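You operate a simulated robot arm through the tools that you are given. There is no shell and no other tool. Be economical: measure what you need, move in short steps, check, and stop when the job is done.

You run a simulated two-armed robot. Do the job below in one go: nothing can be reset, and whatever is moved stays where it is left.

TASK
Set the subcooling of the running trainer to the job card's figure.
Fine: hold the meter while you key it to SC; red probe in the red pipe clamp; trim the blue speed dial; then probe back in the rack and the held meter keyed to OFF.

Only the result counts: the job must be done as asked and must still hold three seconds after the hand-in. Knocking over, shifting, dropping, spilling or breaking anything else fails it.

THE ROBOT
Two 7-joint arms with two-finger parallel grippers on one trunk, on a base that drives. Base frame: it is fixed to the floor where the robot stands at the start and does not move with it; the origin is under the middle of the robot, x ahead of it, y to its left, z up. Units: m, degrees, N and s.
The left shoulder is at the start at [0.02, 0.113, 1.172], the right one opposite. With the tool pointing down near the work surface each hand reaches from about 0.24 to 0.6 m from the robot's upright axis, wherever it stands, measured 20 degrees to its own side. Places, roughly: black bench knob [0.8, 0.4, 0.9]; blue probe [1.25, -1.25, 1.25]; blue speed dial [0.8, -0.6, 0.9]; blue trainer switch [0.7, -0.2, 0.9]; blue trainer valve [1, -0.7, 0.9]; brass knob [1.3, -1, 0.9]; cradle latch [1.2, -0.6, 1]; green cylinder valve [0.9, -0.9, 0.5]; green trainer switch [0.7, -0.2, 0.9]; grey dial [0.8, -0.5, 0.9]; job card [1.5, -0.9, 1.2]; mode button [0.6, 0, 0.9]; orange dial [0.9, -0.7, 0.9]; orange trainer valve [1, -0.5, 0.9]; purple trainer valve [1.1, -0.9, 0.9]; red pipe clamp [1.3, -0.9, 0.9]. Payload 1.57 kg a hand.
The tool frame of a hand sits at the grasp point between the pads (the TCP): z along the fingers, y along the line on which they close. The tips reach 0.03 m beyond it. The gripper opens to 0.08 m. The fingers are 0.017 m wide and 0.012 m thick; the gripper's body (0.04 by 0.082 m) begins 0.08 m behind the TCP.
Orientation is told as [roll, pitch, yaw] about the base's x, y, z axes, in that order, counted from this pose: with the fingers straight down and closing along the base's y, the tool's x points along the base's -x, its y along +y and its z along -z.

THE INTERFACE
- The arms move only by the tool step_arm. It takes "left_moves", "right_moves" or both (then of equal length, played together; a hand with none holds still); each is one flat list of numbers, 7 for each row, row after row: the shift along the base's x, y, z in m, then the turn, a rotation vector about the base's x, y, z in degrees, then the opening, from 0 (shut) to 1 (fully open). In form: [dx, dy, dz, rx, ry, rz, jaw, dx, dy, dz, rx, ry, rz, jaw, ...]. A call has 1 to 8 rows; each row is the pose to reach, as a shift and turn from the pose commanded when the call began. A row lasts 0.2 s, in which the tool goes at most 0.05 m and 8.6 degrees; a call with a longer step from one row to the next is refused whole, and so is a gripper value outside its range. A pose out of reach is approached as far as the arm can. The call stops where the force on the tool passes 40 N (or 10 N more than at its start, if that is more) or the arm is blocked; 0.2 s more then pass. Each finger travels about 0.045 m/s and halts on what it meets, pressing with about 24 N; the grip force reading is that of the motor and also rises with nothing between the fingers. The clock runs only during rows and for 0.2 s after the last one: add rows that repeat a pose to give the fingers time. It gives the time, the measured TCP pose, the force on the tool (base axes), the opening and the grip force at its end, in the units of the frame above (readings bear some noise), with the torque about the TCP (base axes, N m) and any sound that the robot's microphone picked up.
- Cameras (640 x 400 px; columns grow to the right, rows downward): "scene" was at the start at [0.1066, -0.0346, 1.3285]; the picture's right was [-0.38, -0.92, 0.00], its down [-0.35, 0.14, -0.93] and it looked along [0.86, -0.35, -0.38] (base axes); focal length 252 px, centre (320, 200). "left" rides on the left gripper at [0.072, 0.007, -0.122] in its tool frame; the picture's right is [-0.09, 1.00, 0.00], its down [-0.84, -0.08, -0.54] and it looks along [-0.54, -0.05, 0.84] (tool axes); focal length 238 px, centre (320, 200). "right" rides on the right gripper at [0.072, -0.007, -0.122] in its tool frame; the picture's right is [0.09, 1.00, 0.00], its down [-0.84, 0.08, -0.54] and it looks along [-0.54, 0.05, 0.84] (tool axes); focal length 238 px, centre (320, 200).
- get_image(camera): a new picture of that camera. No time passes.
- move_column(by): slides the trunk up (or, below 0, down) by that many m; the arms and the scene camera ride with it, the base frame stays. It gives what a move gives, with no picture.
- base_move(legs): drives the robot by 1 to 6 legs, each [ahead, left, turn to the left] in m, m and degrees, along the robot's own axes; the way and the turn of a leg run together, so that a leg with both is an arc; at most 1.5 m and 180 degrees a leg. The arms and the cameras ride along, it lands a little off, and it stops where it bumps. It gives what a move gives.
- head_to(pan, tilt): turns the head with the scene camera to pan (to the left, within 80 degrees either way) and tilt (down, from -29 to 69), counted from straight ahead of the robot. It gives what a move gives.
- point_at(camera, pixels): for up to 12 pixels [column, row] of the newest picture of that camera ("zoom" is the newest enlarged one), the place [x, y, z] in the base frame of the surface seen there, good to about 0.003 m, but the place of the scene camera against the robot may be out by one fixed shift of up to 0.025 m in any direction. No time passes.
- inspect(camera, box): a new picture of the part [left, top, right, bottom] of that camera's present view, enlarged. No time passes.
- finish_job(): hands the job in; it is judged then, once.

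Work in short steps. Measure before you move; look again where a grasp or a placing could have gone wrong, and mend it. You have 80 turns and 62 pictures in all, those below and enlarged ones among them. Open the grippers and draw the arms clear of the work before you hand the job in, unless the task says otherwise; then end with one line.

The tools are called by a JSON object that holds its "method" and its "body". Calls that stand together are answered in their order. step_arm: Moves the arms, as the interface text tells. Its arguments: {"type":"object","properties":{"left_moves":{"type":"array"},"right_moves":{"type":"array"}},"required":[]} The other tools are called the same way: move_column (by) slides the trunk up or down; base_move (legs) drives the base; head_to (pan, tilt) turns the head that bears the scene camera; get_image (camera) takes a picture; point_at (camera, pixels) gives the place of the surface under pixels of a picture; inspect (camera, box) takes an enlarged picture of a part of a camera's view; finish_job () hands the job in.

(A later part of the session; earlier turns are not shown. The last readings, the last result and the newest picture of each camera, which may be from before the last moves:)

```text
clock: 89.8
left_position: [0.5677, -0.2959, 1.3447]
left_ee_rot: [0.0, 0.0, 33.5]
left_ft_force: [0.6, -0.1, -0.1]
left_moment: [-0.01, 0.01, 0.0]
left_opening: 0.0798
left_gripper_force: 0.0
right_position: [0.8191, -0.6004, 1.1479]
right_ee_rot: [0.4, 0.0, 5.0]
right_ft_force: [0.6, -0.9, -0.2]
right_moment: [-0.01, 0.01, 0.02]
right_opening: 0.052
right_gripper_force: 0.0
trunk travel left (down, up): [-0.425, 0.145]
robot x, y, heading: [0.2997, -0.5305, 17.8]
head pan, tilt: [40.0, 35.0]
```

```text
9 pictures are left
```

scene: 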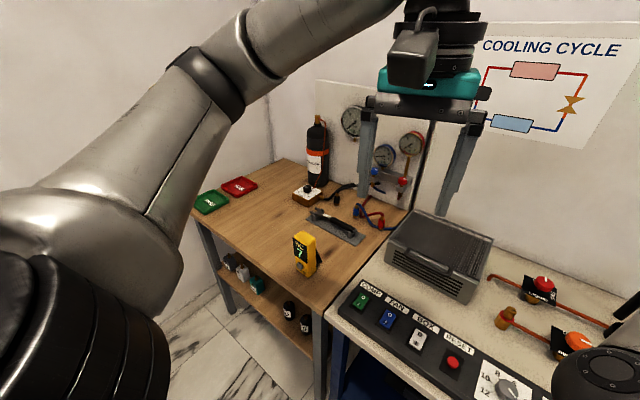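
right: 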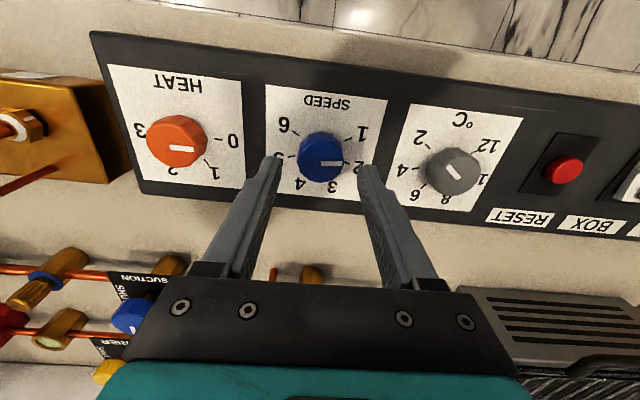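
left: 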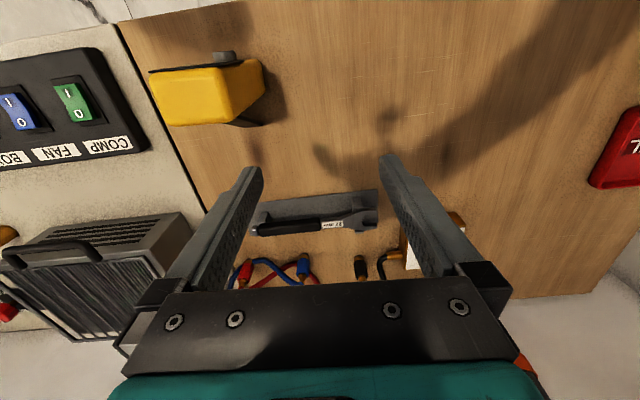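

The display digit looks like a 7; zoom in.

{"method": "inspect", "body": {"camera": "scene", "box": [280, 222, 332, 282]}}

```text
6.67 times, centred on (306, 252) of scene
```

zoom: 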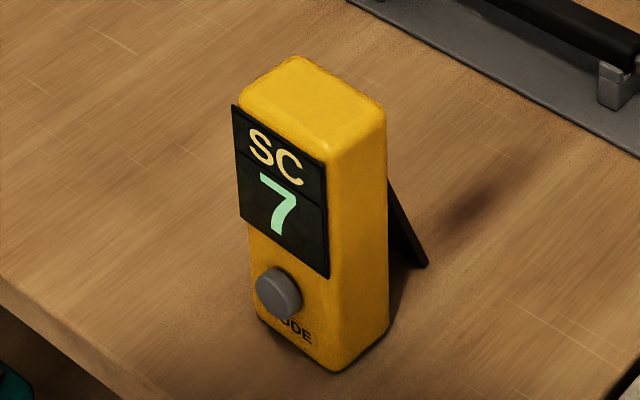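

The process lags; it settled at 7. I go back down to trim the dial back by ~22°.

{"method": "move_column", "body": {"by": -0.2}}

{"method": "step_arm", "body": {"right_moves": [-0.0025, 0.002, -0.01, 0, 0, 0, 0.65, -0.0045, 0.004, -0.025, 0, 0, 0, 0.65, -0.0045, 0.0045, -0.04, 0, 0, 0, 0.65, -0.0045, 0.0045, -0.046, 0, 0, 0, 0.65, -0.0045, 0.0045, -0.046, 0, 0, 0, 0.65]}}

```text
clock: 92.0
left_position: [0.5674, -0.2961, 1.1443]
left_ee_rot: [0.1, -0.1, 33.6]
left_ft_force: [-0.5, 1.0, 0.2]
left_moment: [0.0, 0.02, -0.01]
left_opening: 0.0799
left_gripper_force: 0.1
right_position: [0.8193, -0.6011, 0.9504]
right_ee_rot: [0.3, 0.0, 5.0]
right_ft_force: [-1.3, 0.2, 0.5]
right_moment: [0.03, -0.02, -0.01]
right_opening: 0.0519
right_gripper_force: 0.0
trunk travel left (down, up): [-0.225, 0.345]
robot x, y, heading: [0.2933, -0.53, 17.5]
head pan, tilt: [40.0, 35.0]
```

```text
clock: 93.2
left_position: [0.5674, -0.2951, 1.1461]
left_ee_rot: [0.1, 0.0, 33.5]
left_ft_force: [-0.4, 0.1, 0.2]
left_moment: [0.01, -0.01, 0.02]
left_opening: 0.0802
left_gripper_force: 0.1
right_position: [0.8152, -0.597, 0.9015]
right_ee_rot: [0.4, -0.1, 5.0]
right_ft_force: [-0.8, 0.1, 0.2]
right_moment: [0.02, 0.0, 0.02]
right_opening: 0.0522
right_gripper_force: 0.1
trunk travel left (down, up): [-0.225, 0.345]
robot x, y, heading: [0.2944, -0.531, 17.2]
head pan, tilt: [40.0, 35.0]
```

Around the knob. Close, turn counter-clockwise 22°, keep holding.

{"method": "step_arm", "body": {"right_moves": [0, 0, 0, 0, 0, 0, 0.45, 0, 0, 0, 0, 0, 0, 0.3, 0, 0, 0, 0, 0, 0, 0.3, 0, 0, 0, 0, 0, 7.5, 0.3, 0, 0, 0, 0, 0, 15, 0.3, 0, 0, 0, 0, 0, 22, 0.3, 0, 0, 0, 0, 0, 22, 0.3, 0, 0, 0, 0, 0, 22, 0.3]}}

{"method": "step_arm", "body": {"right_moves": [0, 0, 0, 0, 0, 0, 0.3, 0, 0, 0, 0, 0, 0, 0.3, 0, 0, 0, 0, 0, 0, 0.3, 0, 0, 0, 0, 0, 0, 0.3, 0, 0, 0, 0, 0, 0, 0.3, 0, 0, 0, 0, 0, 0, 0.3, 0, 0, 0, 0, 0, 0, 0.3, 0, 0, 0, 0, 0, 0, 0.3]}}

{"method": "step_arm", "body": {"right_moves": [0, 0, 0, 0, 0, 0, 0.3, 0, 0, 0, 0, 0, 0, 0.3, 0, 0, 0, 0, 0, 0, 0.3, 0, 0, 0, 0, 0, 0, 0.3, 0, 0, 0, 0, 0, 0, 0.3, 0, 0, 0, 0, 0, 0, 0.3, 0, 0, 0, 0, 0, 0, 0.3, 0, 0, 0, 0, 0, 0, 0.3]}}

{"method": "step_arm", "body": {"right_moves": [0, 0, 0, 0, 0, 0, 0.3, 0, 0, 0, 0, 0, 0, 0.3, 0, 0, 0, 0, 0, 0, 0.3, 0, 0, 0, 0, 0, 0, 0.3, 0, 0, 0, 0, 0, 0, 0.3, 0, 0, 0, 0, 0, 0, 0.3, 0, 0, 0, 0, 0, 0, 0.3, 0, 0, 0, 0, 0, 0, 0.3]}}

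{"method": "step_arm", "body": {"right_moves": [0, 0, 0, 0, 0, 0, 0.3, 0, 0, 0, 0, 0, 0, 0.3, 0, 0, 0, 0, 0, 0, 0.3, 0, 0, 0, 0, 0, 0, 0.3, 0, 0, 0, 0, 0, 0, 0.3, 0, 0, 0, 0, 0, 0, 0.3, 0, 0, 0, 0, 0, 0, 0.3, 0, 0, 0, 0, 0, 0, 0.3]}}

{"method": "inspect", "body": {"camera": "scene", "box": [270, 160, 334, 240]}}

```text
clock: 95.0
left_position: [0.5679, -0.2968, 1.1455]
left_ee_rot: [0.0, -0.1, 33.5]
left_ft_force: [0.1, -0.6, 0.3]
left_moment: [-0.02, 0.04, 0.04]
left_opening: 0.0799
left_gripper_force: 0.1
right_position: [0.8157, -0.596, 0.9016]
right_ee_rot: [0.2, 0.1, 26.9]
right_ft_force: [-3.0, -1.3, 0.7]
right_moment: [-0.26, 0.27, 0.0]
right_opening: 0.035
right_gripper_force: 42.2
trunk travel left (down, up): [-0.225, 0.345]
robot x, y, heading: [0.2943, -0.5344, 17.7]
head pan, tilt: [40.0, 35.0]
```

```text
clock: 96.8
left_position: [0.5676, -0.296, 1.1454]
left_ee_rot: [0.1, 0.0, 33.6]
left_ft_force: [-0.1, 0.4, 0.4]
left_moment: [0.02, 0.02, -0.05]
left_opening: 0.0801
left_gripper_force: 0.2
right_position: [0.8146, -0.5962, 0.9008]
right_ee_rot: [0.3, 0.0, 26.9]
right_ft_force: [-4.4, -6.4, -0.4]
right_moment: [-0.61, 0.36, -0.03]
right_opening: 0.0353
right_gripper_force: 42.5
trunk travel left (down, up): [-0.225, 0.345]
robot x, y, heading: [0.2952, -0.5339, 17.5]
head pan, tilt: [40.0, 35.0]
```

```text
clock: 98.6
left_position: [0.5677, -0.2963, 1.1436]
left_ee_rot: [0.0, 0.0, 33.6]
left_ft_force: [-1.5, 0.1, 0.3]
left_moment: [-0.01, 0.01, -0.01]
left_opening: 0.0799
left_gripper_force: 0.0
right_position: [0.8162, -0.5966, 0.9014]
right_ee_rot: [0.3, 0.0, 26.9]
right_ft_force: [-4.7, -8.0, -1.3]
right_moment: [-0.37, -0.13, -0.01]
right_opening: 0.0349
right_gripper_force: 42.2
trunk travel left (down, up): [-0.225, 0.345]
robot x, y, heading: [0.2941, -0.535, 17.5]
head pan, tilt: [40.0, 35.0]
```

```text
clock: 100.4
left_position: [0.5678, -0.2964, 1.1446]
left_ee_rot: [0.0, 0.0, 33.6]
left_ft_force: [-0.6, -0.6, -0.3]
left_moment: [0.0, 0.0, -0.06]
left_opening: 0.0799
left_gripper_force: 0.1
right_position: [0.8147, -0.5966, 0.9018]
right_ee_rot: [0.3, 0.0, 26.9]
right_ft_force: [-5.3, -7.9, -1.8]
right_moment: [-0.39, -0.07, 0.0]
right_opening: 0.0348
right_gripper_force: 41.9
trunk travel left (down, up): [-0.225, 0.345]
robot x, y, heading: [0.2965, -0.5339, 17.6]
head pan, tilt: [40.0, 35.0]
```

```text
clock: 102.2
left_position: [0.5671, -0.2968, 1.145]
left_ee_rot: [0.1, 0.1, 33.6]
left_ft_force: [-0.1, -0.6, -0.2]
left_moment: [0.0, 0.01, -0.01]
left_opening: 0.08
left_gripper_force: 0.0
right_position: [0.8154, -0.5965, 0.903]
right_ee_rot: [0.3, 0.0, 26.9]
right_ft_force: [-3.9, -7.7, -2.3]
right_moment: [-0.39, 0.02, -0.01]
right_opening: 0.0351
right_gripper_force: 42.1
trunk travel left (down, up): [-0.225, 0.345]
robot x, y, heading: [0.2966, -0.5311, 17.6]
head pan, tilt: [40.0, 35.0]
```

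```text
5.00 times, centred on (302, 200) of scene
```

zoom: 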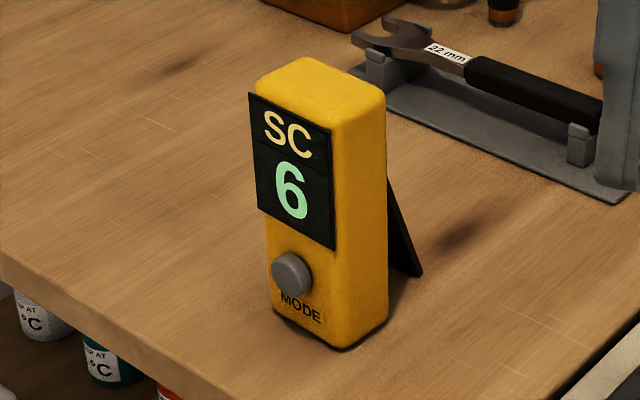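

Settled at 6 after 7 s. Release, lift, and raise the trunk.

{"method": "step_arm", "body": {"right_moves": [0, 0, 0, 0, 0, 0, 0.5, 0, 0, 0, 0, 0, 0, 0.65, 0, 0, 0, 0, 0, 0, 0.65, 0, 0, 0.02, 0, 0, 0, 0.65, 0, 0, 0.045, 0, 0, 0, 0.65, 0, 0, 0.045, 0, 0, 0, 0.65]}}

{"method": "move_column", "body": {"by": 0.2}}

{"method": "base_move", "body": {"legs": [[0, -0.485, 0], [0.11, 0, 0]]}}

```text
clock: 103.6
left_position: [0.5661, -0.2958, 1.1449]
left_ee_rot: [-0.1, 0.0, 33.5]
left_ft_force: [-0.8, -0.4, 0.2]
left_moment: [-0.01, 0.0, -0.01]
left_opening: 0.0799
left_gripper_force: 0.1
right_position: [0.8191, -0.5966, 0.9465]
right_ee_rot: [0.3, 0.0, 27.0]
right_ft_force: [0.1, 0.2, 0.3]
right_moment: [0.02, 0.0, 0.0]
right_opening: 0.0521
right_gripper_force: 0.1
right hand out of reach, approached as far as the arm can: row 5, 6
trunk travel left (down, up): [-0.225, 0.345]
robot x, y, heading: [0.2941, -0.5324, 17.7]
head pan, tilt: [40.0, 35.0]
```

```text
clock: 105.8
left_position: [0.568, -0.297, 1.3447]
left_ee_rot: [0.0, 0.0, 33.5]
left_ft_force: [-0.4, -0.8, -0.1]
left_moment: [0.0, 0.0, -0.01]
left_opening: 0.0802
left_gripper_force: 0.1
right_position: [0.8201, -0.5964, 1.1462]
right_ee_rot: [0.3, 0.0, 27.0]
right_ft_force: [0.7, 0.3, 0.1]
right_moment: [-0.01, -0.02, 0.03]
right_opening: 0.0519
right_gripper_force: 0.1
trunk travel left (down, up): [-0.425, 0.145]
robot x, y, heading: [0.2944, -0.5321, 17.5]
head pan, tilt: [40.0, 35.0]
```

```text
clock: 109.5
left_position: [0.8201, -0.7314, 1.3441]
left_ee_rot: [-0.1, 0.0, 33.4]
left_ft_force: [-0.6, 0.5, -0.3]
left_moment: [-0.01, 0.02, 0.0]
left_opening: 0.0801
left_gripper_force: 0.0
right_position: [1.0707, -1.031, 1.1449]
right_ee_rot: [0.3, 0.0, 26.9]
right_ft_force: [0.6, 0.2, -0.1]
right_moment: [0.01, 0.04, -0.01]
right_opening: 0.0522
right_gripper_force: 0.0
trunk travel left (down, up): [-0.425, 0.145]
robot x, y, heading: [0.5477, -0.9677, 17.8]
head pan, tilt: [40.0, 35.0]
```

Nudge 1.5 cm ahead, tilt the hand to the earlier 45° pose and return to the pre-grasp in front of the clamp, then lower the trunk.

{"method": "base_move", "body": {"legs": [[0.015, 0, 0]]}}

{"method": "step_arm", "body": {"right_moves": [0.004, 0.01, 0.01, 2.08, -7.25, -3.48, 0.65, 0.01, 0.025, 0.02, 4.16, -14.5, -6.95, 0.65, 0.016, 0.04, 0.03, 6.24, -21.75, -10.43, 0.65, 0.022, 0.055, 0.04, 8.32, -29, -13.9, 0.65, 0.028, 0.07, 0.05, 10.4, -36.25, -17.4, 0.65, 0.034, 0.085, 0.06, 12.48, -43.5, -20.86, 0.65, 0.04, 0.0985, 0.065, 12.48, -43.5, -20.86, 0.65, 0.04, 0.0985, 0.065, 12.48, -43.5, -20.86, 0.65]}}

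{"method": "move_column", "body": {"by": -0.2}}

{"method": "get_image", "body": {"camera": "right"}}

```text
clock: 110.2
left_position: [0.8336, -0.7265, 1.3451]
left_ee_rot: [-0.1, 0.0, 33.4]
left_ft_force: [1.2, 0.0, -0.4]
left_moment: [0.01, 0.07, 0.0]
left_opening: 0.0799
left_gripper_force: 0.0
right_position: [1.0834, -1.0271, 1.1458]
right_ee_rot: [0.2, -0.1, 26.9]
right_ft_force: [-0.2, -0.1, -1.1]
right_moment: [-0.03, 0.02, 0.01]
right_opening: 0.0519
right_gripper_force: 0.0
trunk travel left (down, up): [-0.425, 0.145]
robot x, y, heading: [0.5611, -0.9657, 17.8]
head pan, tilt: [40.0, 35.0]
```

```text
clock: 111.5
left_position: [0.832, -0.7266, 1.3464]
left_ee_rot: [-0.1, 0.1, 33.4]
left_ft_force: [0.2, 0.0, -0.2]
left_moment: [0.04, 0.04, 0.03]
left_opening: 0.08
left_gripper_force: 0.0
right_position: [1.1398, -0.9682, 1.288]
right_ee_rot: [0.5, -46.9, 6.8]
right_ft_force: [0.1, -0.2, 0.3]
right_moment: [-0.01, 0.0, 0.01]
right_opening: 0.052
right_gripper_force: 0.1
trunk travel left (down, up): [-0.425, 0.145]
robot x, y, heading: [0.5586, -0.9629, 17.6]
head pan, tilt: [40.0, 35.0]
stopped in row 6 (right hand): the arm was blocked; the commanded pose is now the measured one
```

```text
clock: 113.6
left_position: [0.8328, -0.7268, 1.1455]
left_ee_rot: [0.0, 0.1, 33.4]
left_ft_force: [-0.8, -0.2, -0.1]
left_moment: [0.0, 0.05, 0.01]
left_opening: 0.0801
left_gripper_force: 0.1
right_position: [1.1387, -0.9693, 1.0877]
right_ee_rot: [0.4, -47.0, 6.9]
right_ft_force: [-0.3, 0.1, 0.1]
right_moment: [-0.02, 0.01, 0.03]
right_opening: 0.0521
right_gripper_force: 0.1
trunk travel left (down, up): [-0.225, 0.345]
robot x, y, heading: [0.5634, -0.9628, 17.7]
head pan, tilt: [40.0, 35.0]
```

```text
6 pictures are left
```

right: 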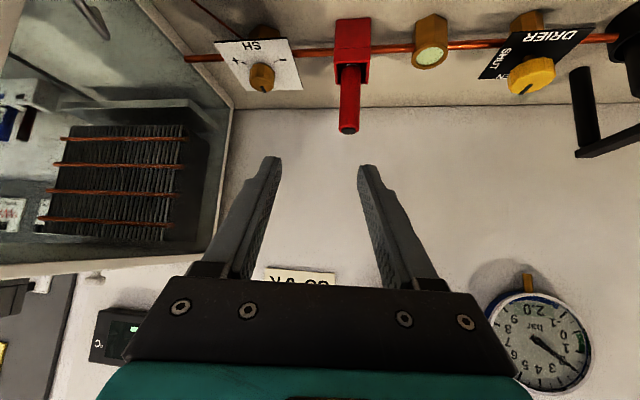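

The arm stopped a little early but is usable (pitch −47°, yaw 7°). Locate the probe at (349,110).

{"method": "point_at", "body": {"camera": "right", "pixels": [[349, 85], [349, 105], [349, 122], [341, 105], [358, 105], [340, 64], [365, 64], [349, 128]]}}

```text
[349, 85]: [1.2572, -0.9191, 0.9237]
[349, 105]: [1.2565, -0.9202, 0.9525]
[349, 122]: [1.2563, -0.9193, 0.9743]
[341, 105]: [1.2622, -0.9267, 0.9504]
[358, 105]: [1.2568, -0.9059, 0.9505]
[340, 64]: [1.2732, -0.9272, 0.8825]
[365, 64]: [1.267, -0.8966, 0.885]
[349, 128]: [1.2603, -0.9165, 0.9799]
```

Probe axis ≈ (1.268,−0.9165), top 0.977. Approach and straddle it at z 0.951.

{"method": "step_arm", "body": {"right_moves": [0.005, 0.03, -0.03, 0, 0, 0, 0.65, 0.01, 0.04, -0.07, 0, 0, 0, 0.65, 0.02, 0.041, -0.1, 0, 0, 0, 0.65, 0.056, 0.045, -0.118, 0, 0, 0, 0.65, 0.09, 0.049, -0.1367, 0, 0, 0, 0.65, 0.129, 0.0528, -0.1367, 0, 0, 0, 0.65, 0.129, 0.0528, -0.1367, 0, 0, 0, 0.65]}}

```text
clock: 114.3
left_position: [0.8332, -0.728, 1.1445]
left_ee_rot: [0.0, 0.1, 33.4]
left_ft_force: [0.1, -0.6, -0.1]
left_moment: [0.02, -0.02, 0.02]
left_opening: 0.0801
left_gripper_force: 0.0
right_position: [1.176, -0.9377, 1.0956]
right_ee_rot: [2.8, -55.8, 3.5]
right_ft_force: [-0.2, -0.4, 0.4]
right_moment: [-0.04, -0.02, 0.01]
right_opening: 0.052
right_gripper_force: 0.0
trunk travel left (down, up): [-0.225, 0.345]
robot x, y, heading: [0.5605, -0.9596, 17.3]
head pan, tilt: [40.0, 35.0]
stopped in row 3 (right hand): the arm was blocked; the commanded pose is now the measured one
```

Something on the arm (not the tool) blocks. I look with the head camera.

{"method": "head_to", "body": {"pan": -10, "tilt": 35}}

{"method": "get_image", "body": {"camera": "scene"}}

```text
clock: 115.5
left_position: [0.8325, -0.7265, 1.1443]
left_ee_rot: [0.1, 0.1, 33.4]
left_ft_force: [0.3, -0.3, 1.3]
left_moment: [0.0, 0.0, -0.02]
left_opening: 0.08
left_gripper_force: 0.1
right_position: [1.1753, -0.9356, 1.0954]
right_ee_rot: [2.9, -55.8, 3.5]
right_ft_force: [-0.5, 0.3, 0.5]
right_moment: [0.01, 0.02, 0.0]
right_opening: 0.0519
right_gripper_force: 0.1
trunk travel left (down, up): [-0.225, 0.345]
robot x, y, heading: [0.5604, -0.9612, 17.4]
head pan, tilt: [-10.0, 35.0]
```

```text
5 pictures are left
```

scene: 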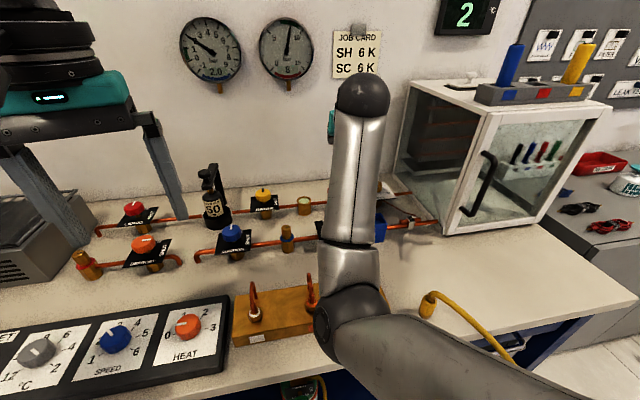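

The elbow has swung low near the brass manifold. Raise the trunk at once, then take the hand back and to the right to let the elbow swing out.

{"method": "move_column", "body": {"by": 0.25}}

{"method": "step_arm", "body": {"right_moves": [-0.015, -0.037, 0.005, 0, 0, 0, 0.65, -0.029, -0.075, 0.01, 0, 0, 0, 0.65, -0.044, -0.112, 0.02, 0, 0, 0, 0.65, -0.058, -0.149, 0.03, 0, 0, 0, 0.65, -0.073, -0.186, 0.03, 0, 0, 0, 0.65, -0.088, -0.223, 0.03, 0, 0, 0, 0.65, -0.102, -0.261, 0.03, 0, 0, 0, 0.65, -0.117, -0.298, 0.03, 0, 0, 0, 0.65]}}

```text
clock: 118.1
left_position: [0.8323, -0.7276, 1.3951]
left_ee_rot: [-0.1, 0.0, 33.4]
left_ft_force: [0.3, 1.0, -0.6]
left_moment: [0.0, 0.01, -0.03]
left_opening: 0.0802
left_gripper_force: 0.0
right_position: [1.1758, -0.9361, 1.3455]
right_ee_rot: [3.0, -55.9, 3.6]
right_ft_force: [-0.6, 0.0, 0.5]
right_moment: [-0.01, 0.0, 0.02]
right_opening: 0.0519
right_gripper_force: 0.1
trunk travel left (down, up): [-0.475, 0.095]
robot x, y, heading: [0.5595, -0.9642, 17.5]
head pan, tilt: [-10.0, 35.0]
```

```text
clock: 119.9
left_position: [0.8324, -0.7264, 1.3951]
left_ee_rot: [-0.1, -0.1, 33.4]
left_ft_force: [-0.3, 0.1, 0.5]
left_moment: [0.05, -0.04, 0.03]
left_opening: 0.0799
left_gripper_force: 0.0
right_position: [1.0563, -1.2307, 1.3743]
right_ee_rot: [3.5, -55.6, 3.4]
right_ft_force: [-0.6, -0.5, 0.0]
right_moment: [-0.02, 0.0, 0.01]
right_opening: 0.0518
right_gripper_force: 0.1
trunk travel left (down, up): [-0.475, 0.095]
robot x, y, heading: [0.5593, -0.9612, 17.6]
head pan, tilt: [-10.0, 35.0]
```

Now return the hand to the earlier neutral (vertical, retracted) pose so that the arm takes its earlier elbow configuration.

{"method": "step_arm", "body": {"right_moves": [-0.018, 0.007, 0.016, -1.8, 7.77, 2.54, 0.65, -0.037, 0.014, 0.031, -3.6, 15.5, 5.07, 0.65, -0.055, 0.021, 0.047, -5.4, 23.3, 7.6, 0.65, -0.074, 0.029, 0.063, -7.2, 31.1, 10.1, 0.65, -0.092, 0.036, 0.079, -9, 38.9, 12.7, 0.65, -0.11, 0.043, 0.094, -10.8, 46.6, 15.2, 0.65, -0.129, 0.05, 0.11, -12.6, 54.4, 17.75, 0.65, -0.129, 0.05, 0.11, -12.6, 54.4, 17.75, 0.65]}}

{"method": "step_arm", "body": {"right_moves": [-0.02, -0.03, 0, 0, 0, 0, 0.65, -0.04, -0.06, 0, 0, 0, 0, 0.65, -0.04, -0.06, 0, 0, 0, 0, 0.65]}}

```text
clock: 121.7
left_position: [0.8328, -0.7268, 1.3957]
left_ee_rot: [0.0, 0.0, 33.4]
left_ft_force: [0.3, 0.6, 0.7]
left_moment: [0.02, 0.0, -0.03]
left_opening: 0.0802
left_gripper_force: 0.0
right_position: [0.9297, -1.1817, 1.4852]
right_ee_rot: [3.4, 0.0, 22.7]
right_ft_force: [0.4, -0.3, -0.2]
right_moment: [-0.03, 0.02, 0.02]
right_opening: 0.052
right_gripper_force: 0.0
trunk travel left (down, up): [-0.475, 0.095]
robot x, y, heading: [0.5607, -0.9631, 17.4]
head pan, tilt: [-10.0, 35.0]
```

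```text
clock: 122.5
left_position: [0.8327, -0.7257, 1.3952]
left_ee_rot: [-0.1, 0.0, 33.4]
left_ft_force: [0.1, -0.7, -0.9]
left_moment: [-0.04, -0.01, 0.0]
left_opening: 0.0799
left_gripper_force: 0.0
right_position: [0.8883, -1.2413, 1.484]
right_ee_rot: [3.4, -0.1, 22.8]
right_ft_force: [-0.5, -0.1, -0.2]
right_moment: [-0.03, 0.0, -0.03]
right_opening: 0.0521
right_gripper_force: 0.0
trunk travel left (down, up): [-0.475, 0.095]
robot x, y, heading: [0.5578, -0.9596, 17.6]
head pan, tilt: [-10.0, 35.0]
```

Re-tilt here (as in the first successful approach) while extending a little.

{"method": "step_arm", "body": {"right_moves": [0, 0, 0, 1.25, -7.25, -2.92, 0.65, 0, 0, 0, 2.5, -14.5, -5.83, 0.65, 0.01, 0, 0, 3.75, -21.75, -8.75, 0.65, 0.03, 0.005, -0.005, 5, -29, -11.67, 0.65, 0.05, 0.01, -0.01, 6.25, -36.25, -14.6, 0.65, 0.075, 0.02, -0.02, 7.5, -43.5, -17.5, 0.65, 0.11, 0.03, -0.034, 7.5, -43.5, -17.5, 0.65, 0.145, 0.04, -0.05, 7.5, -43.5, -17.5, 0.65]}}

{"method": "step_arm", "body": {"right_moves": [0.02, 0.03, -0.005, 0, 0, 0, 0.65, 0.04, 0.065, -0.01, 0, 0, 0, 0.65, 0.06, 0.1, -0.02, 0, 0, 0, 0.65, 0.08, 0.14, -0.03, 0, 0, 0, 0.65, 0.1, 0.18, -0.035, 0, 0, 0, 0.65, 0.12, 0.22, -0.04, 0, 0, 0, 0.65, 0.145, 0.26, -0.04, 0, 0, 0, 0.65, 0.165, 0.275, -0.04, 0, 0, 0, 0.65]}}

{"method": "get_image", "body": {"camera": "scene"}}

```text
clock: 124.3
left_position: [0.8336, -0.7266, 1.394]
left_ee_rot: [0.0, 0.1, 33.4]
left_ft_force: [-0.8, -0.5, -0.3]
left_moment: [0.0, 0.01, -0.01]
left_opening: 0.0798
left_gripper_force: 0.1
right_position: [1.0331, -1.2021, 1.432]
right_ee_rot: [-0.1, -44.0, 5.7]
right_ft_force: [0.2, -0.7, -1.0]
right_moment: [0.02, 0.02, 0.01]
right_opening: 0.052
right_gripper_force: 0.0
trunk travel left (down, up): [-0.475, 0.095]
robot x, y, heading: [0.5616, -0.9585, 17.3]
head pan, tilt: [-10.0, 35.0]
```

```text
clock: 126.1
left_position: [0.8326, -0.7272, 1.395]
left_ee_rot: [0.0, 0.0, 33.3]
left_ft_force: [0.1, -0.2, -0.5]
left_moment: [0.04, -0.01, -0.03]
left_opening: 0.0801
left_gripper_force: 0.1
right_position: [1.1993, -0.9253, 1.3934]
right_ee_rot: [-0.1, -43.9, 5.8]
right_ft_force: [0.0, 0.7, 0.3]
right_moment: [-0.01, -0.03, 0.02]
right_opening: 0.0519
right_gripper_force: 0.0
trunk travel left (down, up): [-0.475, 0.095]
robot x, y, heading: [0.5587, -0.9631, 17.4]
head pan, tilt: [-10.0, 35.0]
```

```text
4 pictures are left
```

scene: 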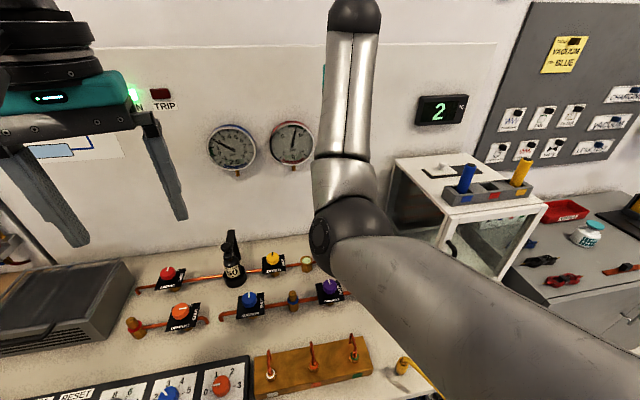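

Check where the elbow actually is relative to the manifold.

{"method": "point_at", "body": {"camera": "scene", "pixels": [[345, 225], [325, 235], [345, 250], [400, 290], [480, 330], [345, 100], [355, 10], [310, 350], [350, 345], [280, 370]]}}

```text
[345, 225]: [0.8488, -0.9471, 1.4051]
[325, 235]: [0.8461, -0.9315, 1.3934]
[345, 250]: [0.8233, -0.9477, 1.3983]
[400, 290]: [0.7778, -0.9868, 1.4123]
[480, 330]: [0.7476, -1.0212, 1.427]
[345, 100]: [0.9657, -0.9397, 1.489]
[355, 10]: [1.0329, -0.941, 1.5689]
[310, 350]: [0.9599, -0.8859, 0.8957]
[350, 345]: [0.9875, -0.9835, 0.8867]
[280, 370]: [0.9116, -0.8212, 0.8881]
```

The elbow is well clear of the bench (z 1.40), so the earlier block may have been the left gripper. Move the left hand further away, lower the trunk, then approach the probe from above along the path that worked before.

{"method": "step_arm", "body": {"left_moves": [-0.01, 0.04, 0, 0, 0, 0, 1, -0.02, 0.08, 0, 0, 0, 0, 1, -0.03, 0.12, 0, 0, 0, 0, 1, -0.04, 0.15, 0, 0, 0, 0, 1, -0.04, 0.15, 0, 0, 0, 0, 1]}}

{"method": "move_column", "body": {"by": -0.25}}

{"method": "step_arm", "body": {"right_moves": [0.03, 0.004, -0.03, 0, 0, 0, 0.65, 0.055, 0.006, -0.06, 0, 0, 0, 0.65, 0.0675, 0.0085, -0.095, 0, 0, 0, 0.65, 0.0675, 0.0085, -0.115, 0, 0, 0, 0.65, 0.0675, 0.0085, -0.115, 0, 0, 0, 0.65]}}

```text
clock: 127.3
left_position: [0.7947, -0.5762, 1.3949]
left_ee_rot: [-0.1, 0.0, 33.4]
left_ft_force: [0.2, 0.0, -0.1]
left_moment: [0.03, 0.03, 0.01]
left_opening: 0.0801
left_gripper_force: 0.1
right_position: [1.1989, -0.9277, 1.3926]
right_ee_rot: [-0.2, -43.9, 5.8]
right_ft_force: [-0.3, -0.3, -0.5]
right_moment: [0.01, 0.01, 0.01]
right_opening: 0.0519
right_gripper_force: 0.1
trunk travel left (down, up): [-0.475, 0.095]
robot x, y, heading: [0.5606, -0.9622, 17.7]
head pan, tilt: [-10.0, 35.0]
```

```text
clock: 129.9
left_position: [0.7937, -0.576, 1.1447]
left_ee_rot: [0.0, -0.1, 33.4]
left_ft_force: [0.5, 0.8, -0.3]
left_moment: [0.01, 0.01, -0.02]
left_opening: 0.0799
left_gripper_force: 0.1
right_position: [1.1988, -0.9267, 1.1433]
right_ee_rot: [-0.2, -43.9, 5.8]
right_ft_force: [0.8, 1.0, 0.1]
right_moment: [0.05, -0.03, 0.0]
right_opening: 0.0522
right_gripper_force: 0.1
trunk travel left (down, up): [-0.225, 0.345]
robot x, y, heading: [0.561, -0.9662, 17.7]
head pan, tilt: [-10.0, 35.0]
```

```text
clock: 131.1
left_position: [0.7929, -0.5762, 1.1441]
left_ee_rot: [0.0, 0.1, 33.4]
left_ft_force: [0.3, 0.7, 0.0]
left_moment: [0.02, 0.02, -0.02]
left_opening: 0.08
left_gripper_force: 0.1
right_position: [1.2662, -0.9177, 1.0274]
right_ee_rot: [-0.2, -43.9, 5.7]
right_ft_force: [0.2, 1.0, 0.2]
right_moment: [0.02, 0.01, -0.02]
right_opening: 0.0518
right_gripper_force: 0.1
trunk travel left (down, up): [-0.225, 0.345]
robot x, y, heading: [0.5592, -0.9646, 17.6]
head pan, tilt: [-10.0, 35.0]
```

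Above the probe. Descend straight to z 0.951 with the fingers either side of it, then close.

{"method": "step_arm", "body": {"right_moves": [0.001, 0.001, -0.025, 0, 0, 0, 0.65, 0.001, 0.001, -0.05, 0, 0, 0, 0.65, 0.001, 0.001, -0.076, 0, 0, 0, 0.65, 0.001, 0.001, -0.076, 0, 0, 0, 0.65, 0.001, 0.001, -0.076, 0, 0, 0, 0.4, 0.001, 0.001, -0.076, 0, 0, 0, 0.2, 0.001, 0.001, -0.076, 0, 0, 0, 0.1, 0.001, 0.001, -0.076, 0, 0, 0, 0.1]}}

```text
clock: 132.9
left_position: [0.7924, -0.5761, 1.1445]
left_ee_rot: [0.0, 0.1, 33.5]
left_ft_force: [-0.7, 0.3, -0.1]
left_moment: [-0.02, -0.02, -0.04]
left_opening: 0.0802
left_gripper_force: 0.0
right_position: [1.2679, -0.9178, 0.9518]
right_ee_rot: [-0.3, -43.9, 5.8]
right_ft_force: [0.2, -0.5, 0.2]
right_moment: [0.0, 0.01, -0.03]
right_opening: 0.025
right_gripper_force: 24.1
trunk travel left (down, up): [-0.225, 0.345]
robot x, y, heading: [0.5604, -0.962, 17.4]
head pan, tilt: [-10.0, 35.0]
```

Probe gripped. Lift out, retract, raise the trunk and drive back to the rack position in one sequence.

{"method": "step_arm", "body": {"right_moves": [0, 0, 0.03, 0, 0, 0, 0.1, 0, 0, 0.06, 0, 0, 0, 0.1, 0, 0, 0.1, 0, 0, 0, 0.1, -0.01, -0.001, 0.13, 0, 0, 0, 0.1, -0.035, -0.005, 0.16, 0, 0, 0, 0.1, -0.068, -0.01, 0.19, 0, 0, 0, 0.1, -0.068, -0.01, 0.19, 0, 0, 0, 0.1]}}

{"method": "move_column", "body": {"by": 0.25}}

{"method": "step_arm", "body": {"right_moves": [-0.018, -0.038, 0, 0, 0, 0, 0.1, -0.035, -0.077, 0, 0, 0, 0, 0.1, -0.053, -0.115, 0, 0, 0, 0, 0.1, -0.07, -0.154, 0, 0, 0, 0, 0.1, -0.088, -0.192, 0, 0, 0, 0, 0.1, -0.105, -0.231, 0, 0, 0, 0, 0.1, -0.123, -0.269, 0.005, 0, 0, 0, 0.1, -0.123, -0.269, 0.005, 0, 0, 0, 0.1]}}

{"method": "base_move", "body": {"legs": [[-0.06, 0, 0], [0, -0.17, 0]]}}

```text
clock: 134.5
left_position: [0.7945, -0.5762, 1.1433]
left_ee_rot: [-0.1, 0.0, 33.4]
left_ft_force: [0.0, -0.5, 0.3]
left_moment: [-0.01, -0.05, -0.03]
left_opening: 0.0801
left_gripper_force: 0.0
right_position: [1.1992, -0.9263, 1.1433]
right_ee_rot: [-0.3, -43.9, 5.8]
right_ft_force: [1.3, -0.3, -1.3]
right_moment: [0.0, 0.01, -0.01]
right_opening: 0.025
right_gripper_force: 23.8
trunk travel left (down, up): [-0.225, 0.345]
robot x, y, heading: [0.5593, -0.9604, 17.6]
head pan, tilt: [-10.0, 35.0]
```

```text
clock: 137.1
left_position: [0.7932, -0.5762, 1.3942]
left_ee_rot: [0.0, 0.0, 33.3]
left_ft_force: [0.6, -0.6, 0.7]
left_moment: [0.0, -0.01, 0.01]
left_opening: 0.0801
left_gripper_force: 0.1
right_position: [1.1992, -0.9264, 1.3945]
right_ee_rot: [-0.3, -43.9, 5.8]
right_ft_force: [0.4, -0.1, -1.4]
right_moment: [-0.01, -0.01, 0.02]
right_opening: 0.0252
right_gripper_force: 24.1
trunk travel left (down, up): [-0.475, 0.095]
robot x, y, heading: [0.5617, -0.9644, 17.5]
head pan, tilt: [-10.0, 35.0]
```

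```text
clock: 138.8
left_position: [0.7937, -0.5754, 1.3933]
left_ee_rot: [0.0, 0.0, 33.4]
left_ft_force: [0.2, 0.2, -0.3]
left_moment: [0.0, 0.05, 0.0]
left_opening: 0.0802
left_gripper_force: 0.0
right_position: [1.0786, -1.1963, 1.3988]
right_ee_rot: [-0.2, -43.9, 5.7]
right_ft_force: [0.6, 0.0, -1.1]
right_moment: [-0.02, 0.01, -0.04]
right_opening: 0.0249
right_gripper_force: 23.4
trunk travel left (down, up): [-0.475, 0.095]
robot x, y, heading: [0.5585, -0.9635, 17.2]
head pan, tilt: [-10.0, 35.0]
```

```text
clock: 140.9
left_position: [0.7842, -0.7522, 1.3939]
left_ee_rot: [0.0, 0.0, 33.6]
left_ft_force: [-1.2, -0.3, 0.6]
left_moment: [0.03, -0.01, 0.0]
left_opening: 0.08
left_gripper_force: 0.1
right_position: [1.0701, -1.3703, 1.3971]
right_ee_rot: [-0.3, -43.9, 6.0]
right_ft_force: [0.4, 0.0, -1.7]
right_moment: [0.02, 0.03, 0.03]
right_opening: 0.0248
right_gripper_force: 24.2
trunk travel left (down, up): [-0.475, 0.095]
robot x, y, heading: [0.5523, -1.1406, 17.6]
head pan, tilt: [-10.0, 35.0]
```

Move over the rack slot, stopping with the probe bottom ~2 cm above the rim, and look.

{"method": "step_arm", "body": {"right_moves": [0.034, 0.009, -0.01, 0, 0, 0, 0.1, 0.068, 0.017, -0.02, 0, 0, 0, 0.1, 0.103, 0.026, -0.03, 0, 0, 0, 0.1, 0.137, 0.035, -0.04, 0, 0, 0, 0.1, 0.171, 0.044, -0.05, 0, 0, 0, 0.1, 0.2054, 0.0523, -0.06, 0, 0, 0, 0.1, 0.2054, 0.0523, -0.1, 0, 0, 0, 0.1, 0.2054, 0.0523, -0.1, 0, 0, 0, 0.1]}}

{"method": "get_image", "body": {"camera": "right"}}

```text
clock: 142.7
left_position: [0.7847, -0.7514, 1.3946]
left_ee_rot: [0.0, 0.1, 33.5]
left_ft_force: [0.0, 0.0, -1.2]
left_moment: [0.0, -0.05, 0.0]
left_opening: 0.0801
left_gripper_force: 0.0
right_position: [1.2766, -1.318, 1.3001]
right_ee_rot: [-0.3, -43.8, 6.0]
right_ft_force: [-1.1, -0.1, -1.9]
right_moment: [-0.02, 0.0, 0.0]
right_opening: 0.025
right_gripper_force: 24.0
trunk travel left (down, up): [-0.475, 0.095]
robot x, y, heading: [0.5527, -1.1363, 17.7]
head pan, tilt: [-10.0, 35.0]
```

```text
3 pictures are left
```

right: 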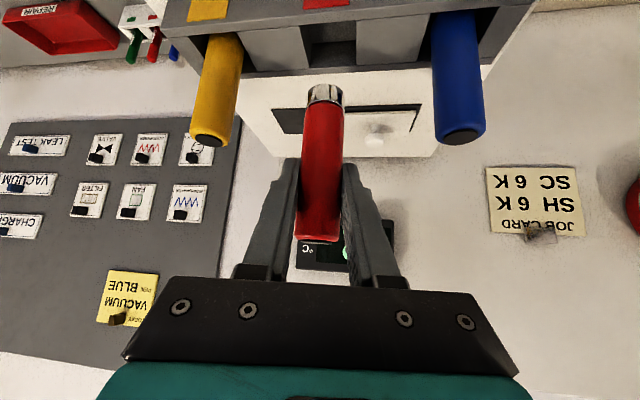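

Aligned with the empty middle slot. Lower into it, open (only executed if not blocked), and back straight out.

{"method": "step_arm", "body": {"right_moves": [-0.0005, 0, -0.018, 0, 0, 0, 0.1, -0.0005, 0, -0.035, 0, 0, 0, 0.1, -0.0005, 0, -0.05, 0, 0, 0, 0.1, -0.0005, 0, -0.05, 0, 0, 0, 0.35, -0.0005, 0, -0.05, 0, 0, 0, 0.6, -0.0005, 0, -0.05, 0, 0, 0, 0.62, -0.048, -0.005, -0.048, 0, 0, 0, 0.62, -0.095, -0.01, -0.045, 0, 0, 0, 0.62]}}

{"method": "get_image", "body": {"camera": "right"}}

```text
clock: 144.5
left_position: [0.784, -0.7519, 1.3941]
left_ee_rot: [0.0, 0.0, 33.5]
left_ft_force: [0.5, 0.3, 0.0]
left_moment: [0.01, 0.0, 0.0]
left_opening: 0.0798
left_gripper_force: 0.1
right_position: [1.1796, -1.3277, 1.2533]
right_ee_rot: [-0.2, -43.8, 5.9]
right_ft_force: [-0.5, -0.6, -0.6]
right_moment: [0.04, -0.03, 0.02]
right_opening: 0.0498
right_gripper_force: 0.0
trunk travel left (down, up): [-0.475, 0.095]
robot x, y, heading: [0.5519, -1.1419, 17.7]
head pan, tilt: [-10.0, 35.0]
```

```text
2 pictures are left
```

right: 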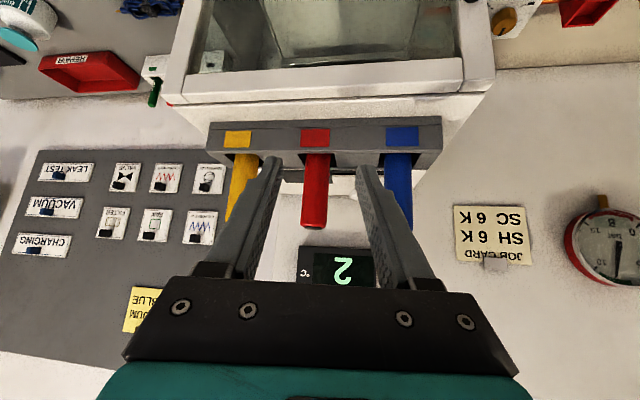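

The red probe is back in the middle slot. Now retract, re-orient the right hand to the button-pressing pose, drive back to the meter station and lower the trunk.

{"method": "step_arm", "body": {"right_moves": [-0.032, 0.006, 0.03, 0, 0, 0, 0.5, -0.064, 0.012, 0.06, 0, 0, 0, 0.3, -0.096, 0.018, 0.09, 0, 0, 0, 0, -0.128, 0.024, 0.12, 0, 0, 0, 0, -0.159, 0.031, 0.15, 0, 0, 0, 0, -0.159, 0.031, 0.15, -1.046, 0.902, 7.84, 0, -0.159, 0.031, 0.15, -2.09, 1.8, 15.68, 0, -0.159, 0.031, 0.15, -3.14, 2.705, 23.52, 0]}}

{"method": "step_arm", "body": {"right_moves": [0, 0, 0, -1.046, 0.902, 7.84, 0, 0, 0, 0, -2.09, 1.8, 15.68, 0, 0, 0, 0, -3.14, 2.705, 23.52, 0, 0, 0, 0, -4.18, 3.61, 31.36, 0, 0, 0, 0, -5.23, 4.51, 39.2, 0, 0, 0, 0, -6.28, 5.41, 47.05, 0, 0, 0, 0, -7.32, 6.31, 54.9, 0, 0, 0, 0, -8.37, 7.21, 62.7, 0]}}

{"method": "base_move", "body": {"legs": [[-0.05, 0, 0], [0, 1.32, 0], [0, 0, -17.7]]}}

{"method": "move_column", "body": {"by": -0.25}}

```text
clock: 146.3
left_position: [0.7815, -0.7525, 1.3948]
left_ee_rot: [0.0, -0.1, 33.5]
left_ft_force: [-1.0, 0.0, -0.7]
left_moment: [-0.01, -0.01, 0.02]
left_opening: 0.0798
left_gripper_force: 0.1
right_position: [1.0149, -1.3381, 1.4011]
right_ee_rot: [-3.0, -40.4, 31.3]
right_ft_force: [-1.4, 0.1, 0.7]
right_moment: [0.01, -0.05, -0.01]
right_opening: 0.0
right_gripper_force: 21.5
right hand out of reach, approached as far as the arm can: row 4, 5, 6, 7, 8
trunk travel left (down, up): [-0.475, 0.095]
robot x, y, heading: [0.556, -1.1357, 17.6]
head pan, tilt: [-10.0, 35.0]
```

```text
clock: 148.1
left_position: [0.7846, -0.7515, 1.3939]
left_ee_rot: [0.0, 0.0, 33.5]
left_ft_force: [-1.1, -0.4, -0.5]
left_moment: [0.02, 0.0, 0.01]
left_opening: 0.0801
left_gripper_force: 0.0
right_position: [1.0164, -1.3381, 1.4006]
right_ee_rot: [-0.2, -30.1, 92.7]
right_ft_force: [0.7, -0.1, 0.4]
right_moment: [0.0, 0.02, 0.01]
right_opening: 0.0
right_gripper_force: 21.5
trunk travel left (down, up): [-0.475, 0.095]
robot x, y, heading: [0.5519, -1.1368, 17.6]
head pan, tilt: [-10.0, 35.0]
```

```text
clock: 156.3
left_position: [0.4323, 0.4131, 1.3928]
left_ee_rot: [0.0, 0.0, 16.2]
left_ft_force: [0.3, -0.4, -0.1]
left_moment: [0.02, 0.02, 0.0]
left_opening: 0.0801
left_gripper_force: 0.1
right_position: [0.4778, -0.2162, 1.401]
right_ee_rot: [-0.2, -30.1, 75.3]
right_ft_force: [-0.7, 0.5, 0.4]
right_moment: [0.02, 0.03, 0.02]
right_opening: 0.0
right_gripper_force: 21.1
trunk travel left (down, up): [-0.475, 0.095]
robot x, y, heading: [0.0954, 0.1125, 0.0]
head pan, tilt: [-10.0, 35.0]
```

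```text
clock: 158.8
left_position: [0.4307, 0.4135, 1.1444]
left_ee_rot: [0.0, 0.0, 16.1]
left_ft_force: [-0.1, 0.7, 0.0]
left_moment: [0.0, 0.02, 0.02]
left_opening: 0.0803
left_gripper_force: 0.0
right_position: [0.4781, -0.2162, 1.1512]
right_ee_rot: [-0.1, -30.3, 75.3]
right_ft_force: [0.1, -0.5, -0.5]
right_moment: [0.02, 0.01, 0.01]
right_opening: 0.0001
right_gripper_force: 20.9
trunk travel left (down, up): [-0.225, 0.345]
robot x, y, heading: [0.0946, 0.1146, 0.2]
head pan, tilt: [-10.0, 35.0]
```

Both hands kept the right orientations. Nudge the base ahead 17 mm, bring the right hand to standoff before the button, then the left above the meter.

{"method": "base_move", "body": {"legs": [[0.017, -0.006, 0]]}}

{"method": "step_arm", "body": {"right_moves": [0.0, 0.025, -0.031, 0, 0, 0, 0, 0.002, 0.05, -0.061, 0, 0, 0, 0, 0.004, 0.075, -0.092, 0, 0, 0, 0, 0.006, 0.1, -0.1225, 0, 0, 0, 0, 0.008, 0.125, -0.153, 0, 0, 0, 0, 0.01, 0.15, -0.184, 0, 0, 0, 0, 0.012, 0.175, -0.214, 0, 0, 0, 0, 0.014, 0.2005, -0.245, 0, 0, 0, 0]}}

{"method": "step_arm", "body": {"left_moves": [0.016, -0.041, -0.004, 0, 0, 0, 1, 0.0325, -0.0825, -0.008, 0, 0, 0, 1, 0.049, -0.124, -0.011, 0, 0, 0, 1, 0.065, -0.165, -0.015, 0, 0, 0, 1, 0.081, -0.206, -0.019, 0, 0, 0, 1, 0.0975, -0.2475, -0.023, 0, 0, 0, 1, 0.114, -0.289, -0.026, 0, 0, 0, 1, 0.13, -0.33, -0.03, 0, 0, 0, 1]}}

{"method": "step_arm", "body": {"left_moves": [0.012, -0.03, -0.007, 0, 0, 0, 1, 0.023, -0.056, -0.014, 0, 0, 0, 1, 0.023, -0.056, -0.014, 0, 0, 0, 1]}}

```text
clock: 159.6
left_position: [0.4488, 0.408, 1.1439]
left_ee_rot: [0.0, 0.0, 16.2]
left_ft_force: [0.7, -0.1, 0.1]
left_moment: [0.04, 0.03, -0.03]
left_opening: 0.08
left_gripper_force: 0.1
right_position: [0.4957, -0.2227, 1.1493]
right_ee_rot: [-0.2, -30.1, 75.3]
right_ft_force: [-0.3, 0.4, 0.3]
right_moment: [0.02, 0.01, -0.01]
right_opening: 0.0
right_gripper_force: 21.6
trunk travel left (down, up): [-0.225, 0.345]
robot x, y, heading: [0.1124, 0.1083, 0.4]
head pan, tilt: [-10.0, 35.0]
```

```text
clock: 161.4
left_position: [0.4493, 0.4078, 1.1446]
left_ee_rot: [0.1, 0.0, 16.1]
left_ft_force: [0.8, -0.4, -0.2]
left_moment: [0.01, 0.0, -0.01]
left_opening: 0.0798
left_gripper_force: 0.1
right_position: [0.5109, -0.0249, 0.9043]
right_ee_rot: [-0.2, -30.2, 75.3]
right_ft_force: [0.3, 0.9, 0.2]
right_moment: [0.03, -0.02, 0.04]
right_opening: 0.0002
right_gripper_force: 21.6
right hand out of reach, approached as far as the arm can: row 8
trunk travel left (down, up): [-0.225, 0.345]
robot x, y, heading: [0.1114, 0.107, 0.3]
head pan, tilt: [-10.0, 35.0]
```

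```text
clock: 163.2
left_position: [0.5784, 0.0757, 1.1146]
left_ee_rot: [0.0, -0.1, 16.2]
left_ft_force: [-0.3, -0.5, -0.2]
left_moment: [-0.01, -0.04, 0.0]
left_opening: 0.0801
left_gripper_force: 0.0
right_position: [0.5105, -0.0267, 0.904]
right_ee_rot: [-0.2, -30.2, 75.3]
right_ft_force: [0.6, 0.6, 0.3]
right_moment: [0.02, 0.0, -0.03]
right_opening: 0.0
right_gripper_force: 21.6
trunk travel left (down, up): [-0.225, 0.345]
robot x, y, heading: [0.1095, 0.1096, 0.3]
head pan, tilt: [-10.0, 35.0]
```

```text
clock: 164.0
left_position: [0.603, 0.0231, 1.0976]
left_ee_rot: [0.0, -0.1, 16.2]
left_ft_force: [-0.5, 0.1, 0.1]
left_moment: [0.0, 0.0, 0.0]
left_opening: 0.0799
left_gripper_force: 0.1
right_position: [0.5105, -0.0246, 0.9056]
right_ee_rot: [-0.2, -30.2, 75.3]
right_ft_force: [0.7, -0.2, 0.0]
right_moment: [0.0, 0.04, -0.03]
right_opening: 0.0
right_gripper_force: 21.2
trunk travel left (down, up): [-0.225, 0.345]
robot x, y, heading: [0.1079, 0.1097, 0.2]
head pan, tilt: [-10.0, 35.0]
5 turns are left
```

Lower the left hand and grip the meter; bring the right hand to ~2 cm before the button.

{"method": "step_arm", "body": {"left_moves": [-0.002, -0.0005, -0.035, 0, 0, 0, 1, -0.002, -0.0005, -0.07, 0, 0, 0, 1, -0.002, -0.0005, -0.105, 0, 0, 0, 1, -0.002, -0.0005, -0.131, 0, 0, 0, 1, -0.002, -0.0005, -0.131, 0, 0, 0, 1, -0.002, -0.0005, -0.131, 0, 0, 0, 0.7, -0.002, -0.0005, -0.131, 0, 0, 0, 0.5, -0.002, -0.0005, -0.131, 0, 0, 0, 0.5]}}

{"method": "step_arm", "body": {"right_moves": [0.012, 0.002, -0.001, 0, 0, 0, 0, 0.022, 0.008, -0.002, 0, 0, 0, 0, 0.03, 0.016, -0.002, 0, 0, 0, 0, 0.03, 0.016, -0.002, 0, 0, 0, 0]}}

```text
clock: 165.8
left_position: [0.5977, 0.0211, 0.9682]
left_ee_rot: [-0.1, 0.1, 16.2]
left_ft_force: [-0.5, 0.9, -0.3]
left_moment: [0.02, 0.02, 0.01]
left_opening: 0.0598
left_gripper_force: 24.0
right_position: [0.51, -0.0258, 0.9058]
right_ee_rot: [-0.1, -30.2, 75.3]
right_ft_force: [1.1, -0.2, 0.5]
right_moment: [0.0, -0.02, 0.0]
right_opening: 0.0
right_gripper_force: 21.4
trunk travel left (down, up): [-0.225, 0.345]
robot x, y, heading: [0.1121, 0.1088, 0.3]
head pan, tilt: [-10.0, 35.0]
```

```text
clock: 166.8
left_position: [0.5988, 0.0207, 0.9681]
left_ee_rot: [0.1, 0.1, 16.2]
left_ft_force: [-0.1, -0.1, 0.2]
left_moment: [0.0, 0.01, -0.01]
left_opening: 0.06
left_gripper_force: 24.1
right_position: [0.5426, -0.0141, 0.9044]
right_ee_rot: [-0.1, -30.3, 75.3]
right_ft_force: [-0.4, -0.3, 0.7]
right_moment: [0.03, -0.01, 0.01]
right_opening: 0.0
right_gripper_force: 21.1
right hand out of reach, approached as far as the arm can: row 3, 4
trunk travel left (down, up): [-0.225, 0.345]
robot x, y, heading: [0.114, 0.1057, 0.2]
head pan, tilt: [-10.0, 35.0]
4 turns are left
```

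Grip is 24 N and the right finger is ~2 cm short. Press and withdraw, then read the display.

{"method": "step_arm", "body": {"right_moves": [0.008, 0.002, -0.001, 0, 0, 0, 0, 0.014, 0.004, -0.001, 0, 0, 0, 0, 0.018, 0.006, -0.001, 0, 0, 0, 0, 0.0215, 0.007, -0.001, 0, 0, 0, 0, 0.0225, 0.0073, -0.001, 0, 0, 0, 0, 0.008, 0.002, 0, 0, 0, 0, 0, 0, 0, 0, 0, 0, 0, 0]}}

{"method": "inspect", "body": {"camera": "left", "box": [224, 60, 416, 180]}}

```text
clock: 168.4
left_position: [0.5979, 0.0198, 0.9689]
left_ee_rot: [0.0, 0.0, 16.1]
left_ft_force: [0.1, 0.3, 0.2]
left_moment: [0.02, 0.01, -0.01]
left_opening: 0.0598
left_gripper_force: 24.3
right_position: [0.5418, -0.0149, 0.903]
right_ee_rot: [-0.1, -30.2, 75.4]
right_ft_force: [0.4, 0.7, -0.4]
right_moment: [0.0, -0.01, -0.01]
right_opening: 0.0
right_gripper_force: 21.2
trunk travel left (down, up): [-0.225, 0.345]
robot x, y, heading: [0.111, 0.1036, 0.4]
head pan, tilt: [-10.0, 35.0]
```

```text
3.33 times, centred on (320, 120) of left
3 turns are left
```

zoom: 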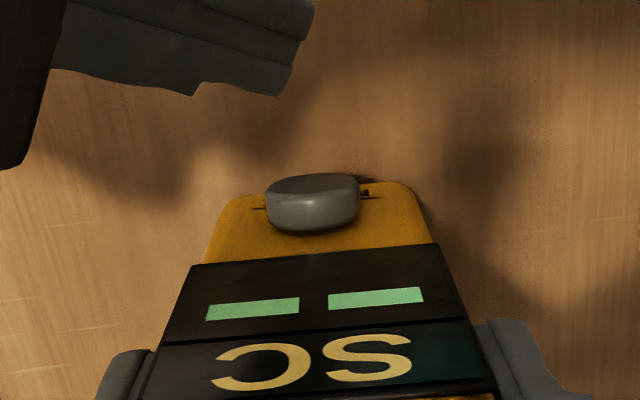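

No click: the press was about a millimetre shallow. Press the same line ~6 mm deeper in small steps (force-limited), then withdraw and read.

{"method": "step_arm", "body": {"right_moves": [0.01, 0.003, -0.001, 0, 0, 0, 0, 0.018, 0.006, -0.001, 0, 0, 0, 0, 0.022, 0.0073, -0.001, 0, 0, 0, 0, 0.025, 0.0083, -0.001, 0, 0, 0, 0, 0.027, 0.009, -0.001, 0, 0, 0, 0, 0.0285, 0.0096, -0.001, 0, 0, 0, 0]}}

{"method": "step_arm", "body": {"right_moves": [-0.014, -0.005, 0, 0, 0, 0, 0, -0.028, -0.0095, 0, 0, 0, 0, 0, -0.028, -0.0095, 0, 0, 0, 0, 0]}}

{"method": "inspect", "body": {"camera": "left", "box": [224, 60, 416, 180]}}

```text
clock: 169.8
left_position: [0.5994, 0.0209, 0.9676]
left_ee_rot: [0.0, -0.1, 16.3]
left_ft_force: [8.9, 2.3, 0.4]
left_moment: [0.19, -0.73, 0.03]
left_opening: 0.0598
left_gripper_force: 24.0
right_position: [0.571, -0.0053, 0.901]
right_ee_rot: [-0.1, -30.1, 75.2]
right_ft_force: [-9.3, -1.8, -1.4]
right_moment: [-0.05, 0.23, 0.11]
right_opening: 0.0
right_gripper_force: 21.6
trunk travel left (down, up): [-0.225, 0.345]
robot x, y, heading: [0.1141, 0.1093, 0.6]
head pan, tilt: [-10.0, 35.0]
heard: click
```

```text
clock: 170.6
left_position: [0.5967, 0.0203, 0.9686]
left_ee_rot: [0.1, 0.0, 16.2]
left_ft_force: [-0.8, -0.3, 0.2]
left_moment: [-0.09, 0.08, -0.04]
left_opening: 0.0599
left_gripper_force: 24.1
right_position: [0.5432, -0.0134, 0.9032]
right_ee_rot: [-0.3, -30.2, 75.4]
right_ft_force: [0.3, -0.5, 0.1]
right_moment: [0.01, -0.02, 0.01]
right_opening: 0.0
right_gripper_force: 21.3
trunk travel left (down, up): [-0.225, 0.345]
robot x, y, heading: [0.1107, 0.1055, 0.2]
head pan, tilt: [-10.0, 35.0]
```

```text
3.33 times, centred on (320, 120) of left
2 turns are left
```

zoom: 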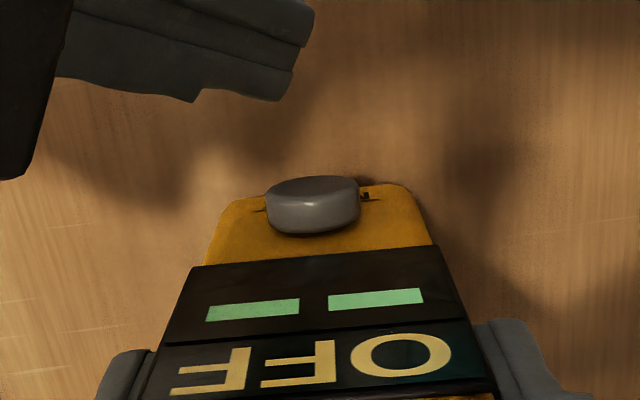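

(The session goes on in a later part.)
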